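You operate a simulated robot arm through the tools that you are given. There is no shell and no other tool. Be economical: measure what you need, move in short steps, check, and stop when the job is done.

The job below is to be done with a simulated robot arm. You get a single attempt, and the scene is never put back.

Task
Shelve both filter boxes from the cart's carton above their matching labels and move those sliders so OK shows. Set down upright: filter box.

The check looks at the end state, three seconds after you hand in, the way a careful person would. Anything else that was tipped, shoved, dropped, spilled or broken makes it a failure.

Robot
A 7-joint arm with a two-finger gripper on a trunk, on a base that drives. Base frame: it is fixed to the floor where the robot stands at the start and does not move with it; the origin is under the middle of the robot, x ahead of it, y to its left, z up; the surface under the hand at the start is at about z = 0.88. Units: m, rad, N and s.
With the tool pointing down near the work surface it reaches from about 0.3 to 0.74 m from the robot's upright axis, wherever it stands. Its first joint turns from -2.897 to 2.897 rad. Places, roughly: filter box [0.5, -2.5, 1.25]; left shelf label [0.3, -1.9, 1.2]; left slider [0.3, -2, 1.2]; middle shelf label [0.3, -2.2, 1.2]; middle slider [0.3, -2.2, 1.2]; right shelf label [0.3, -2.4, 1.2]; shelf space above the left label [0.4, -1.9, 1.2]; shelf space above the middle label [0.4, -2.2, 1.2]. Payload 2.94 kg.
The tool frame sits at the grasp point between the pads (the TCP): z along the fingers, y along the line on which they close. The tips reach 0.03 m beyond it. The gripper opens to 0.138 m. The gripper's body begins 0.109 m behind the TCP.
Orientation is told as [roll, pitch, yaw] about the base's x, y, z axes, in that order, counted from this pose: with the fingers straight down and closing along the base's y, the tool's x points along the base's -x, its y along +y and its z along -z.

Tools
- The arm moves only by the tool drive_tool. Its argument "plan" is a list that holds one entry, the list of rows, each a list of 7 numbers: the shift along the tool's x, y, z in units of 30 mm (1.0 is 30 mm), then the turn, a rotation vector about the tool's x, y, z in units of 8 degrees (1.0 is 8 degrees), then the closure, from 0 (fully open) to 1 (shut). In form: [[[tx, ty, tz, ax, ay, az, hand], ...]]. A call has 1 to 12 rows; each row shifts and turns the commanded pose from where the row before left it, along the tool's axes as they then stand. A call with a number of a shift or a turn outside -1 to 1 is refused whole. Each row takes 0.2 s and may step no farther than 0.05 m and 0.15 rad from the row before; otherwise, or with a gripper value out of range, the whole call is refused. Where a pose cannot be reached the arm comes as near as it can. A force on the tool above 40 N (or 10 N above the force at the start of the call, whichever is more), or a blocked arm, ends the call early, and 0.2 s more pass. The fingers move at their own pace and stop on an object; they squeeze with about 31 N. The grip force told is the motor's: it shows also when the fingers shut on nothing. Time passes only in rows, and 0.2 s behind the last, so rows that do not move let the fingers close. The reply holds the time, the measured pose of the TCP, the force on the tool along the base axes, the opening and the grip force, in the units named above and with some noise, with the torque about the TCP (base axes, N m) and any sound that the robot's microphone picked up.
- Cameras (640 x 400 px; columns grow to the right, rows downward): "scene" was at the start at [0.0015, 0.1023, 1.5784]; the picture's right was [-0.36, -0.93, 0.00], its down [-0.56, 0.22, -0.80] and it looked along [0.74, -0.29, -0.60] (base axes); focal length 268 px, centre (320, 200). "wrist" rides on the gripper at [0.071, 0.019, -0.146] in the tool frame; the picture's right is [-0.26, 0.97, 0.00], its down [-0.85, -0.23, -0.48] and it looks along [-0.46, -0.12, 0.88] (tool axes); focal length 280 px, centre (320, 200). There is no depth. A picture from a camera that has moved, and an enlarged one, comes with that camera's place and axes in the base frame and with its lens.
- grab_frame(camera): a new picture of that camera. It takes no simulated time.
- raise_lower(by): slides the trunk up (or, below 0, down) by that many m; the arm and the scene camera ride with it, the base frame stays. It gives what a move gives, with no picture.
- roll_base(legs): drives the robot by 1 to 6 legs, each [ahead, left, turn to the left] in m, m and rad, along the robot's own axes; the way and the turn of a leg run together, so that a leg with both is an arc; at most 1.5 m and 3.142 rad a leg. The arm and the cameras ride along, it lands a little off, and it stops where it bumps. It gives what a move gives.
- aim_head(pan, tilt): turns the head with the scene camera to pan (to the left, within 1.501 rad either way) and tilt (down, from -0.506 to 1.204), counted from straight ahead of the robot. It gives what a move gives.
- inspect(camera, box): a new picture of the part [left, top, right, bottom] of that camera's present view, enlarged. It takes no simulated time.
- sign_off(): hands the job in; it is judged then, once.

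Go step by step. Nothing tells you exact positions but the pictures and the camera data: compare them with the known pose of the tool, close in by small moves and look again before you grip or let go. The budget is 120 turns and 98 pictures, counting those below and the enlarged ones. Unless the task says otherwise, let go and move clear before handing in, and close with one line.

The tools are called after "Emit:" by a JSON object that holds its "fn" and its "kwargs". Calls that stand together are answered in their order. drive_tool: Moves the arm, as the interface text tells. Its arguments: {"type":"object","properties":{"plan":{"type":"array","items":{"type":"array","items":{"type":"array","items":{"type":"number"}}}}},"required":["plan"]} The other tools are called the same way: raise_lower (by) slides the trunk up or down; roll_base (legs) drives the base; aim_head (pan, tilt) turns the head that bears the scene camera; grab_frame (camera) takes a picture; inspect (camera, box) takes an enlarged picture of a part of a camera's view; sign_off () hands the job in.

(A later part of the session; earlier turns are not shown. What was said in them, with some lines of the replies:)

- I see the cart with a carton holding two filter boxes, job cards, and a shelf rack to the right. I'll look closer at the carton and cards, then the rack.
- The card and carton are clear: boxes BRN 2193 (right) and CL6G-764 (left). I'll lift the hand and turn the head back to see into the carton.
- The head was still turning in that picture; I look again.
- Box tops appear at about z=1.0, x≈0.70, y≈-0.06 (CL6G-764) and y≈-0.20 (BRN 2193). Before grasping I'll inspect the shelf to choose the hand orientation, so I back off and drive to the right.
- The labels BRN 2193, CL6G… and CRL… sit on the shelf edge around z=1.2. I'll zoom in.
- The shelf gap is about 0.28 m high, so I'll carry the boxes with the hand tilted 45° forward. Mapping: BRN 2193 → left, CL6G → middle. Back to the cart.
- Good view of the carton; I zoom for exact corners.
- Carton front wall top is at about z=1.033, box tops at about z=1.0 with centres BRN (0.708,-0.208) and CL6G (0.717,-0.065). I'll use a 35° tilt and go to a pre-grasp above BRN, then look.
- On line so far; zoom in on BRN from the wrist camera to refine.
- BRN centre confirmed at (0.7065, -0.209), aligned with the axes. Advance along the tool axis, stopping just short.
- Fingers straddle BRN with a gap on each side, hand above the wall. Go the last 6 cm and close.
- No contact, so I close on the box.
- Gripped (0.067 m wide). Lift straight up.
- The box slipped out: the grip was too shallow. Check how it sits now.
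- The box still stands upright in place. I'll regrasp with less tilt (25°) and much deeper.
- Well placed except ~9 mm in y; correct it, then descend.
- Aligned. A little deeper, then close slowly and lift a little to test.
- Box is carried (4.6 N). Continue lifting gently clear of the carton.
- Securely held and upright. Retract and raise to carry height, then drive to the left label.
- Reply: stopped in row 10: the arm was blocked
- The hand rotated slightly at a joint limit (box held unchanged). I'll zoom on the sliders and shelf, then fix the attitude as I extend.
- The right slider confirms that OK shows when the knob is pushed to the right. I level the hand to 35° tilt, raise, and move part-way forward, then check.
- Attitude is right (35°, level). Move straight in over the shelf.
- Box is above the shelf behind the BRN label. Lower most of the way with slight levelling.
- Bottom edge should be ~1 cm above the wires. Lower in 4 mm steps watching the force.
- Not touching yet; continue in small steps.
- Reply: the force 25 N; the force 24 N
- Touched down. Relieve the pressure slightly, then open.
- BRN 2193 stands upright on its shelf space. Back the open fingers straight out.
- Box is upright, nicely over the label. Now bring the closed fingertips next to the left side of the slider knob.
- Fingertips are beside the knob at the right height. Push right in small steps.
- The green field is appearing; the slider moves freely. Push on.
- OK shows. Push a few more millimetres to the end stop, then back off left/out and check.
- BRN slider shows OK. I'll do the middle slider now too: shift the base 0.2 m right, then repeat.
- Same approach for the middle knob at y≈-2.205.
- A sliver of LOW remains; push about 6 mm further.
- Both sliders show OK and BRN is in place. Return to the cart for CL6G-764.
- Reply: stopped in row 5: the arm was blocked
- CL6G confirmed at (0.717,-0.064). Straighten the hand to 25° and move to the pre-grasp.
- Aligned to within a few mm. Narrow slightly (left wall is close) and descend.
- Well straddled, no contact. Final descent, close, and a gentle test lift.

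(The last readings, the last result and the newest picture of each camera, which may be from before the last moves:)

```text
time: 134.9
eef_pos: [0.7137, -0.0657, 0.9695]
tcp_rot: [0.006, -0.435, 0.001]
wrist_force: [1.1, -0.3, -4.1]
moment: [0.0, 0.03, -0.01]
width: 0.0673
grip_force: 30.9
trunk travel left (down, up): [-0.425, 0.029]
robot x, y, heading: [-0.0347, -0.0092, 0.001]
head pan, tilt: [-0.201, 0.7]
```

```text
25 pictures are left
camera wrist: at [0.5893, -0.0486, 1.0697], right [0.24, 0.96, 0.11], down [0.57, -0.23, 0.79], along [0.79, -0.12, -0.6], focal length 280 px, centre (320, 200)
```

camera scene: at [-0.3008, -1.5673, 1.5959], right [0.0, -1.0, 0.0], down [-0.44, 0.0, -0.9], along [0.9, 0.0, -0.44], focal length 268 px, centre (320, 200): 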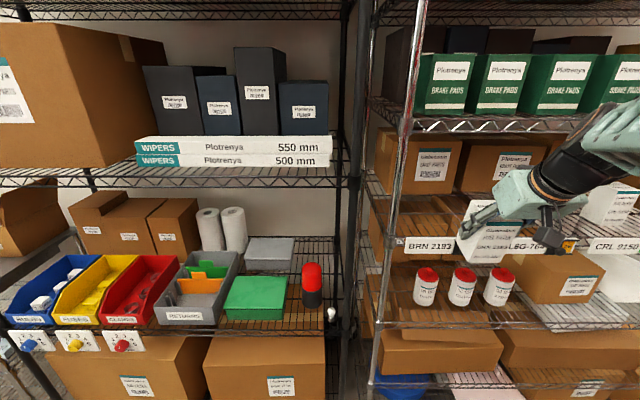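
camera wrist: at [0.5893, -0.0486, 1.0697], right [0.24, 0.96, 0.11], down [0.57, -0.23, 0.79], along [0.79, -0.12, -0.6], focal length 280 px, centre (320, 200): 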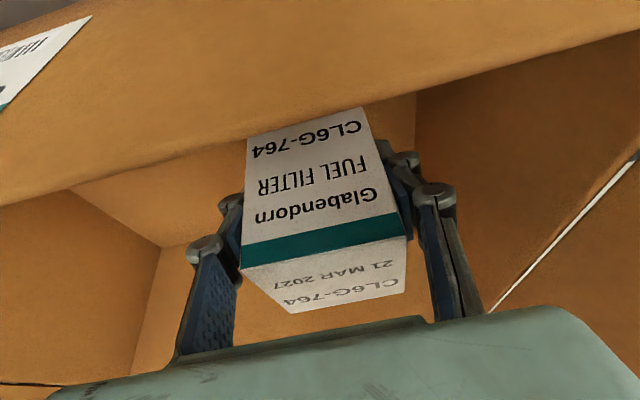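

Gripped. Lift out of the carton.

Emit:
{"fn": "drive_tool", "kwargs": {"plan": [[[-0.2, 0, -0.43, 0, 0, 0, 1], [-0.3, 0, -0.64, 0, 0, 0, 1], [-0.3, 0, -0.64, 0, 0, 0, 1], [-0.3, 0, -0.64, 0, 0, 0, 1], [-0.3, 0, -0.64, 0, 0, 0, 1], [-0.3, 0, -0.64, 0, 0, 0, 1], [-0.3, 0, -0.64, 0, 0, 0, 1], [-0.3, 0, -0.64, 0, 0, 0, 1], [-0.3, 0, -0.64, 0, 0, 0, 1], [-0.3, 0, -0.64, 0, 0, 0, 1]]]}}

Emit:
{"fn": "drive_tool", "kwargs": {"plan": [[[0.6, 0, -0.7, 0, 0, 0, 1], [0.75, 0, -0.8, 0, 0, 0, 1], [0.75, 0, -0.8, 0, 0, 0, 1], [0.75, 0, -0.8, 0, 0, 0, 1], [0.75, 0, -0.8, 0, 0, 0, 1], [0.75, 0, -0.6, 0, 0, 0, 1], [0.75, 0, -0.4, 0, 0, 0, 1]]]}}

Emit:
{"fn": "grab_frame", "kwargs": {"camera": "scene"}}

```text
time: 137.1
eef_pos: [0.7156, -0.067, 1.1723]
tcp_rot: [0.004, -0.434, 0.0]
wrist_force: [-0.8, 0.0, -4.1]
moment: [-0.01, 0.02, 0.01]
width: 0.0674
grip_force: 31.1
trunk travel left (down, up): [-0.425, 0.029]
robot x, y, heading: [-0.0353, -0.0049, -0.001]
head pan, tilt: [-0.201, 0.7]
```

```text
time: 138.7
eef_pos: [0.5137, -0.0678, 1.2432]
tcp_rot: [0.005, -0.437, 0.0]
wrist_force: [0.3, 0.4, -4.2]
moment: [0.0, 0.01, -0.01]
width: 0.0674
grip_force: 30.7
trunk travel left (down, up): [-0.425, 0.029]
robot x, y, heading: [-0.036, -0.0049, 0.002]
head pan, tilt: [-0.201, 0.7]
```

```text
24 pictures are left
camera scene: at [-0.031, 0.1113, 1.5737], right [-0.2, -0.98, 0.0], down [-0.63, 0.13, -0.77], along [0.75, -0.15, -0.64], focal length 268 px, centre (320, 200)
```

scene: 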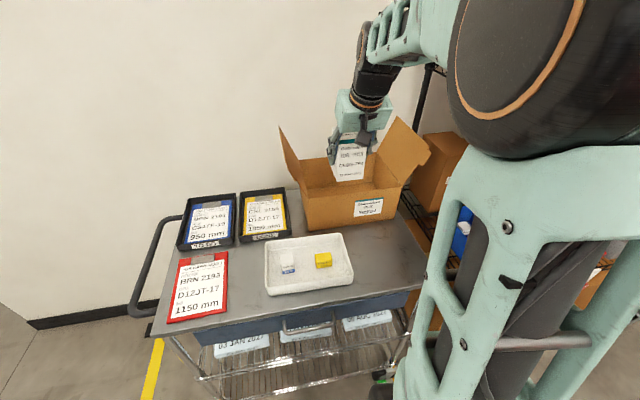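

Drive to the middle label.

Emit:
{"fn": "roll_base", "kwargs": {"legs": [[-0.33, 0, 0], [0, -1.05, 0], [0, -1.05, 0]]}}

Emit:
{"fn": "aim_head", "kwargs": {"pan": 0.1, "tilt": 0.45}}

Emit:
{"fn": "grab_frame", "kwargs": {"camera": "scene"}}

Emit:
{"fn": "grab_frame", "kwargs": {"camera": "wrist"}}

```text
time: 159.1
eef_pos: [0.1354, -2.1935, 1.2424]
tcp_rot: [0.006, -0.435, -0.046]
wrist_force: [0.5, -0.2, -4.0]
moment: [0.0, 0.01, -0.03]
width: 0.0675
grip_force: 31.3
trunk travel left (down, up): [-0.425, 0.029]
robot x, y, heading: [-0.409, -2.1044, -0.043]
head pan, tilt: [-0.201, 0.7]
```

```text
time: 159.9
eef_pos: [0.1347, -2.1942, 1.2427]
tcp_rot: [0.005, -0.435, -0.045]
wrist_force: [-0.2, -0.1, -4.1]
moment: [0.0, 0.03, 0.02]
width: 0.0674
grip_force: 31.3
trunk travel left (down, up): [-0.425, 0.029]
robot x, y, heading: [-0.4095, -2.1039, -0.043]
head pan, tilt: [0.099, 0.45]
```

```text
23 pictures are left
camera scene: at [-0.3921, -1.9643, 1.5959], right [0.06, -1.0, 0.0], down [-0.44, -0.02, -0.9], along [0.9, 0.05, -0.44], focal length 268 px, centre (320, 200)
```

scene: 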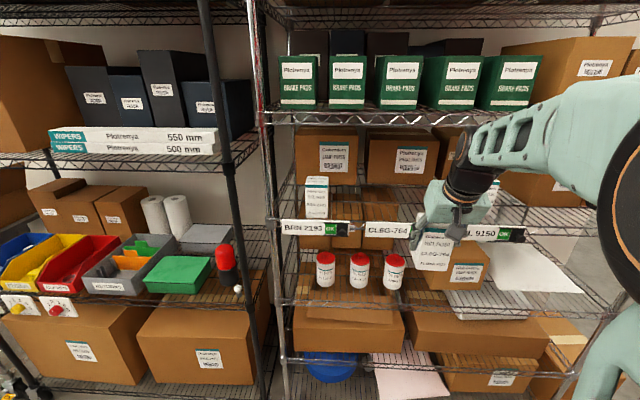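

```text
22 pictures are left
camera wrist: at [0.0109, -2.17, 1.3437], right [0.28, 0.95, 0.11], down [0.56, -0.26, 0.79], along [0.78, -0.16, -0.6], focal length 280 px, centre (320, 200)
```

wrist: 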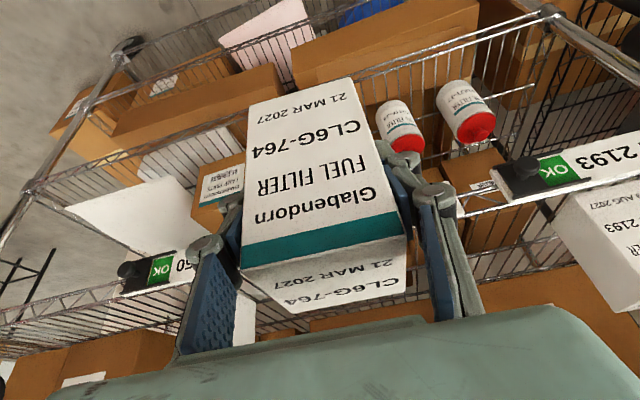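

Raise first, then straighten the base heading and close in slightly.

Emit:
{"fn": "drive_tool", "kwargs": {"plan": [[[-0.3, 0, -0.64, 0, 0, 0, 1], [-0.3, 0, -0.64, 0, 0, 0, 1], [-0.25, 0, -0.54, 0, 0, 0, 1], [0, 0, 0, 0, -0.6, 0, 1], [0, 0, 0, 0, -0.65, 0, 1]]]}}

Emit:
{"fn": "roll_base", "kwargs": {"legs": [[0, 0, 0.043], [0.07, 0.01, 0]]}}

Emit:
{"fn": "grab_frame", "kwargs": {"camera": "scene"}}

```text
time: 161.1
eef_pos: [0.1338, -2.194, 1.3044]
tcp_rot: [0.006, -0.611, -0.045]
wrist_force: [1.1, 0.6, -4.3]
moment: [0.02, 0.04, 0.0]
width: 0.0675
grip_force: 30.7
trunk travel left (down, up): [-0.425, 0.029]
robot x, y, heading: [-0.4116, -2.1063, -0.042]
head pan, tilt: [0.099, 0.45]
```

```text
time: 162.6
eef_pos: [0.207, -2.1608, 1.303]
tcp_rot: [0.006, -0.61, -0.004]
wrist_force: [0.3, 0.1, -4.5]
moment: [0.0, 0.05, 0.0]
width: 0.0674
grip_force: 31.0
trunk travel left (down, up): [-0.425, 0.029]
robot x, y, heading: [-0.34, -2.0954, -0.002]
head pan, tilt: [0.099, 0.45]
```

```text
21 pictures are left
camera scene: at [-0.3279, -1.9537, 1.5959], right [0.1, -1.0, 0.0], down [-0.43, -0.04, -0.9], along [0.9, 0.09, -0.44], focal length 268 px, centre (320, 200)
```

scene: 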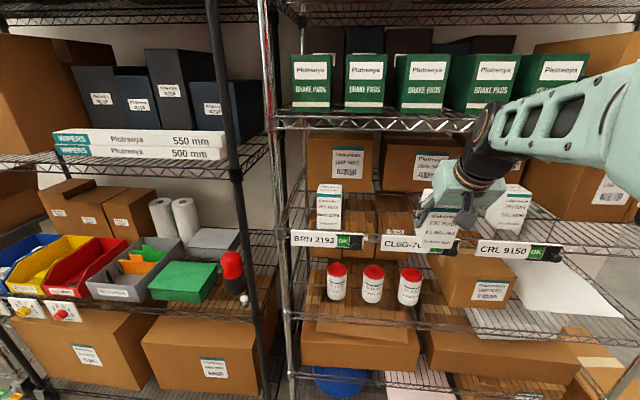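

Aligned with the middle label. Move in over the shelf.

Emit:
{"fn": "drive_tool", "kwargs": {"plan": [[[-0.874, 0, 0.612, 0, 0, 0, 1], [-0.874, 0, 0.612, 0, 0, 0, 1], [-0.874, 0, 0.612, 0, 0, 0, 1], [-0.874, 0, 0.612, 0, 0, 0, 1], [-0.874, 0, 0.612, 0, 0, 0, 1]]]}}

Emit:
{"fn": "inspect", "kwargs": {"camera": "scene", "box": [300, 90, 540, 270]}}

```text
time: 163.8
eef_pos: [0.3693, -2.1618, 1.299]
tcp_rot: [0.006, -0.607, -0.004]
wrist_force: [1.2, 1.2, -3.3]
moment: [0.01, 0.0, -0.02]
width: 0.0674
grip_force: 30.7
trunk travel left (down, up): [-0.425, 0.029]
robot x, y, heading: [-0.344, -2.0939, -0.001]
head pan, tilt: [0.099, 0.45]
```

```text
2.22 times, centred on (420, 180) of scene
camera zoom: at [-0.3274, -1.9539, 1.5959], right [0.1, -1.0, 0.0], down [-0.43, -0.04, -0.9], along [0.9, 0.09, -0.44], focal length 597 px, centre (98, 244)
```

zoom: 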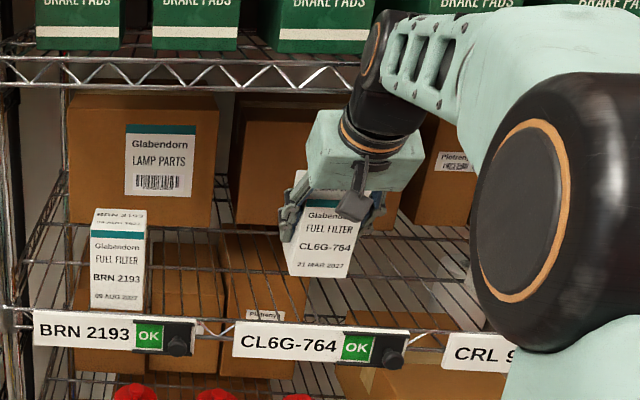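

Lower with slight levelling, stopping just above contact height.

Emit:
{"fn": "drive_tool", "kwargs": {"plan": [[[0.3, 0, 0.45, 0, 0.25, 0, 1], [0.3, 0, 0.45, 0, 0.25, 0, 1], [0.1, 0, 0.2, 0, 0, 0, 1], [0.07, 0, 0.114, 0, 0, 0, 1], [0.035, 0, 0.057, 0, 0, 0, 1], [0, 0, 0, 0, 0, 0, 1]]]}}

Emit:
{"fn": "drive_tool", "kwargs": {"plan": [[[0.035, 0, 0.057, 0, 0, 0, 1], [0, 0, 0, 0, 0, 0, 1]]]}}

Emit:
{"fn": "drive_tool", "kwargs": {"plan": [[[0.035, 0, 0.057, 0, 0, 0, 1], [0, 0, 0, 0, 0, 0, 1]]]}}

```text
time: 165.2
eef_pos: [0.3672, -2.1621, 1.2572]
tcp_rot: [0.006, -0.539, -0.002]
wrist_force: [0.3, -1.1, -3.9]
moment: [-0.06, 0.01, 0.0]
width: 0.0675
grip_force: 31.1
trunk travel left (down, up): [-0.425, 0.029]
robot x, y, heading: [-0.3402, -2.0986, -0.003]
head pan, tilt: [0.099, 0.45]
```

```text
time: 165.8
eef_pos: [0.3671, -2.1623, 1.2551]
tcp_rot: [0.006, -0.54, -0.003]
wrist_force: [0.7, 0.2, -4.4]
moment: [0.0, 0.03, 0.0]
width: 0.0672
grip_force: 31.4
trunk travel left (down, up): [-0.425, 0.029]
robot x, y, heading: [-0.3406, -2.098, -0.001]
head pan, tilt: [0.099, 0.45]
```

```text
time: 166.4
eef_pos: [0.3666, -2.1629, 1.2524]
tcp_rot: [0.005, -0.539, -0.003]
wrist_force: [0.7, -0.1, -4.4]
moment: [0.02, 0.02, -0.02]
width: 0.0673
grip_force: 31.0
trunk travel left (down, up): [-0.425, 0.029]
robot x, y, heading: [-0.3398, -2.0975, -0.002]
head pan, tilt: [0.099, 0.45]
```

Emit:
{"fn": "drive_tool", "kwargs": {"plan": [[[0.035, 0, 0.057, 0, 0, 0, 1], [0, 0, 0, 0, 0, 0, 1]]]}}

Emit:
{"fn": "drive_tool", "kwargs": {"plan": [[[0.035, 0, 0.057, 0, 0, 0, 1], [0, 0, 0, 0, 0, 0, 1]]]}}

```text
time: 167.0
eef_pos: [0.3686, -2.1609, 1.2496]
tcp_rot: [0.006, -0.539, -0.003]
wrist_force: [-0.2, -0.6, -4.7]
moment: [-0.01, 0.04, 0.01]
width: 0.0675
grip_force: 30.9
trunk travel left (down, up): [-0.425, 0.029]
robot x, y, heading: [-0.3415, -2.0997, 0.001]
head pan, tilt: [0.099, 0.45]
```

```text
time: 167.6
eef_pos: [0.3688, -2.1611, 1.2493]
tcp_rot: [0.006, -0.54, -0.001]
wrist_force: [0.0, -1.1, -4.6]
moment: [0.01, 0.01, -0.03]
width: 0.0676
grip_force: 30.8
trunk travel left (down, up): [-0.425, 0.029]
robot x, y, heading: [-0.3425, -2.0978, -0.001]
head pan, tilt: [0.099, 0.45]
```

The force still shows only the box's weight (≈-4.6 N), so it isn't touching yet. I keep lowering by 2 mm.

Emit:
{"fn": "drive_tool", "kwargs": {"plan": [[[0.035, 0, 0.057, 0, 0, 0, 1], [0, 0, 0, 0, 0, 0, 1]]]}}

Emit:
{"fn": "drive_tool", "kwargs": {"plan": [[[0.035, 0, 0.057, 0, 0, 0, 1], [0, 0, 0, 0, 0, 0, 1]]]}}

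```text
time: 168.2
eef_pos: [0.3677, -2.1615, 1.2463]
tcp_rot: [0.006, -0.538, -0.003]
wrist_force: [0.2, -0.6, -4.3]
moment: [0.01, 0.02, 0.0]
width: 0.0675
grip_force: 31.2
trunk travel left (down, up): [-0.425, 0.029]
robot x, y, heading: [-0.341, -2.1015, 0.001]
head pan, tilt: [0.099, 0.45]
```

```text
time: 168.8
eef_pos: [0.3689, -2.1604, 1.2454]
tcp_rot: [0.004, -0.538, -0.004]
wrist_force: [-0.2, 0.1, -4.2]
moment: [0.0, 0.01, 0.0]
width: 0.0673
grip_force: 30.9
trunk travel left (down, up): [-0.425, 0.029]
robot x, y, heading: [-0.3416, -2.0967, 0.003]
head pan, tilt: [0.099, 0.45]
```

Emit:
{"fn": "drive_tool", "kwargs": {"plan": [[[0.035, 0, 0.057, 0, 0, 0, 1], [0, 0, 0, 0, 0, 0, 1]]]}}

Emit:
{"fn": "inspect", "kwargs": {"camera": "scene", "box": [380, 130, 500, 270]}}

```text
time: 169.4
eef_pos: [0.3659, -2.1607, 1.2437]
tcp_rot: [0.005, -0.54, -0.003]
wrist_force: [1.8, 0.1, 0.5]
moment: [0.2, 0.03, -0.08]
width: 0.0672
grip_force: 30.7
trunk travel left (down, up): [-0.425, 0.029]
robot x, y, heading: [-0.3424, -2.1012, -0.0]
head pan, tilt: [0.099, 0.45]
```

```text
2.86 times, centred on (440, 200) of scene
camera zoom: at [-0.3291, -1.9537, 1.596], right [0.1, -1.0, 0.0], down [-0.43, -0.04, -0.9], along [0.9, 0.09, -0.44], focal length 767 px, centre (-23, 200)
```

zoom: 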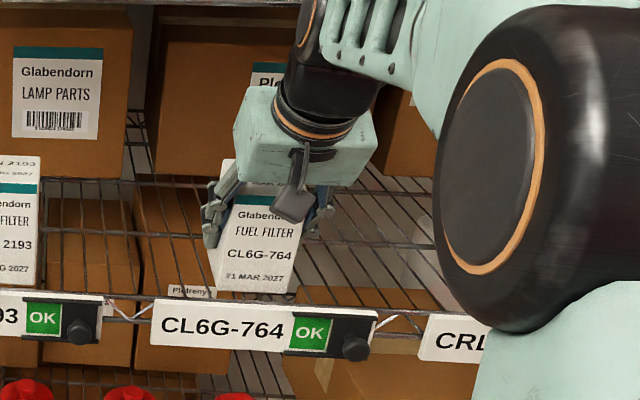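

Front edge now rests on the wires. Release and let it settle the last few degrees.

Emit:
{"fn": "drive_tool", "kwargs": {"plan": [[[0, 0, 0, 0, 0.3, 0, 1], [0, 0, 0, 0, 0, 0, 0.45], [0, 0, 0, 0, 0, 0, 0.35], [0, 0, 0, 0, 0, 0, 0.3], [0, 0, 0, 0, 0, 0, 0.3]]]}}

Emit:
{"fn": "grab_frame", "kwargs": {"camera": "wrist"}}

Emit:
{"fn": "inspect", "kwargs": {"camera": "scene", "box": [380, 130, 500, 270]}}

```text
time: 170.6
eef_pos: [0.3656, -2.1616, 1.2433]
tcp_rot: [0.005, -0.498, -0.004]
wrist_force: [0.0, 0.1, 0.4]
moment: [-0.02, 0.01, 0.0]
width: 0.0966
grip_force: 0.0
trunk travel left (down, up): [-0.425, 0.029]
robot x, y, heading: [-0.3443, -2.0951, -0.004]
head pan, tilt: [0.099, 0.45]
```

```text
18 pictures are left
camera wrist: at [0.235, -2.1431, 1.336], right [0.23, 0.96, 0.13], down [0.52, -0.23, 0.82], along [0.82, -0.12, -0.55], focal length 280 px, centre (320, 200)
```

wrist: 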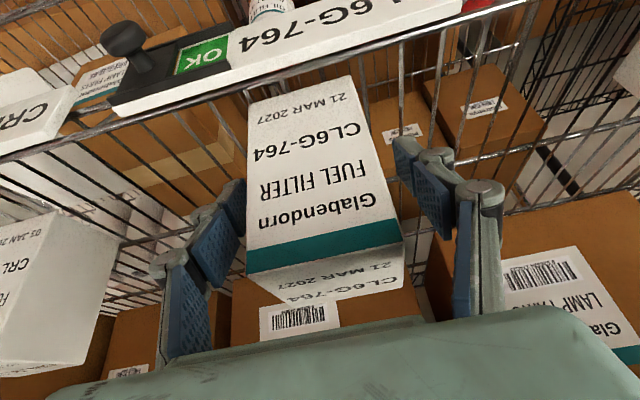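

```text
2.86 times, centred on (440, 200) of scene
camera zoom: at [-0.3294, -1.9537, 1.5959], right [0.1, -1.0, 0.0], down [-0.43, -0.04, -0.9], along [0.9, 0.09, -0.44], focal length 767 px, centre (-23, 200)
```

zoom: 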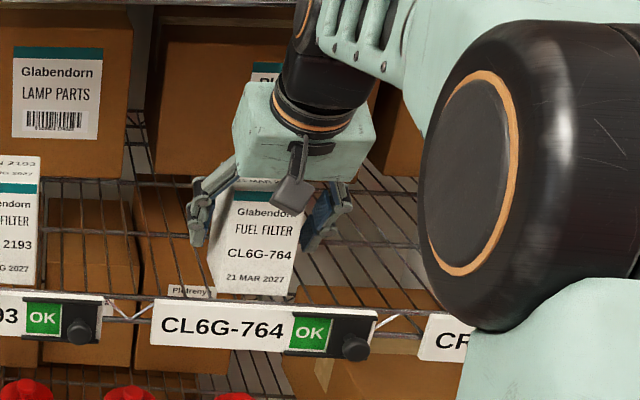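

Settled upright and free of the fingers. Back straight out.

Emit:
{"fn": "drive_tool", "kwargs": {"plan": [[[0.35, 0, -0.19, 0, 0, 0, 0.3], [0.7, 0, -0.38, 0, 0, 0, 0.3], [0.879, 0, -0.477, 0, 0, 0, 0.3], [0.879, 0, -0.477, 0, 0, 0, 0.3], [0.879, 0, -0.477, 0, 0, 0, 0.3], [0.879, 0, -0.477, 0, 0, 0, 0.3], [0, 0, 0, 0, 0, 0, 0.3]]]}}

Emit:
{"fn": "roll_base", "kwargs": {"legs": [[-0.15, 0, 0]]}}

Emit:
{"fn": "grab_frame", "kwargs": {"camera": "scene"}}

Emit:
{"fn": "inspect", "kwargs": {"camera": "scene", "box": [270, 130, 530, 280]}}

```text
time: 172.2
eef_pos: [0.2062, -2.1609, 1.2455]
tcp_rot: [0.006, -0.498, -0.004]
wrist_force: [-0.2, 0.1, 0.2]
moment: [-0.01, -0.02, 0.02]
width: 0.0964
grip_force: 0.0
trunk travel left (down, up): [-0.425, 0.029]
robot x, y, heading: [-0.3402, -2.0983, -0.003]
head pan, tilt: [0.099, 0.45]
```

```text
time: 173.5
eef_pos: [0.0608, -2.1583, 1.2456]
tcp_rot: [0.008, -0.498, 0.002]
wrist_force: [-0.7, -0.5, -0.4]
moment: [-0.03, -0.03, 0.02]
width: 0.0966
grip_force: 0.0
trunk travel left (down, up): [-0.425, 0.029]
robot x, y, heading: [-0.4853, -2.0985, 0.01]
head pan, tilt: [0.099, 0.45]
```

```text
16 pictures are left
camera scene: at [-0.4756, -1.954, 1.5959], right [0.1, -0.99, 0.0], down [-0.43, -0.05, -0.9], along [0.9, 0.09, -0.43], focal length 268 px, centre (320, 200)
```

scene: 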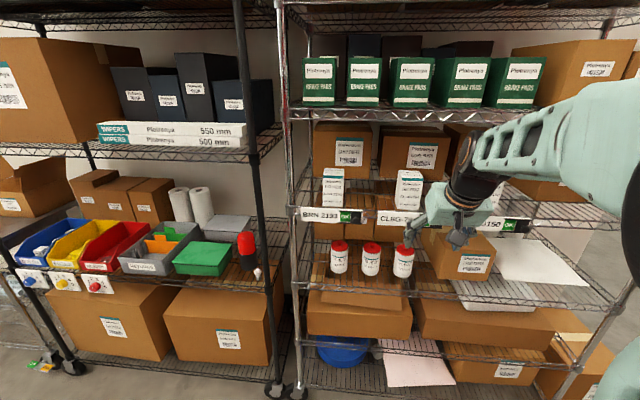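

```text
2.46 times, centred on (400, 205) of scene
camera zoom: at [-0.4756, -1.954, 1.5959], right [0.1, -0.99, 0.0], down [-0.43, -0.05, -0.9], along [0.9, 0.09, -0.43], focal length 661 px, centre (123, 188)
```

zoom: 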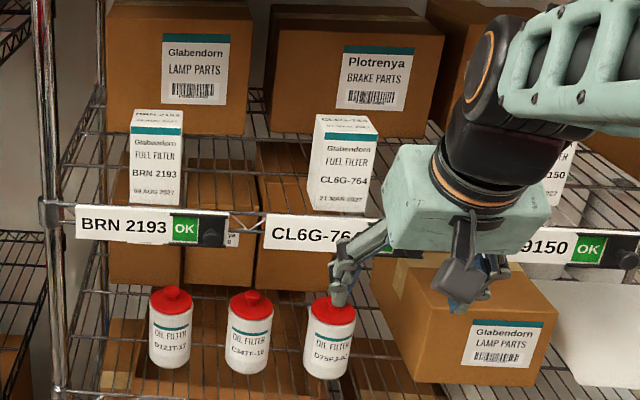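

Both boxes stand upright above their matching labels, both sliders show OK, and the hand is clear, so I'm handing in.

Emit:
{"fn": "sign_off", "kwargs": {}}

```text
The job is handed in.
```

Both filter boxes are shelved upright above their matching labels: BRN 2193 on the left and CL6G-764 in the middle. Both of those sliders show OK. BRN 2193 slipped from the gripper on the first lift and was still standing in the carton; the second grasp held.
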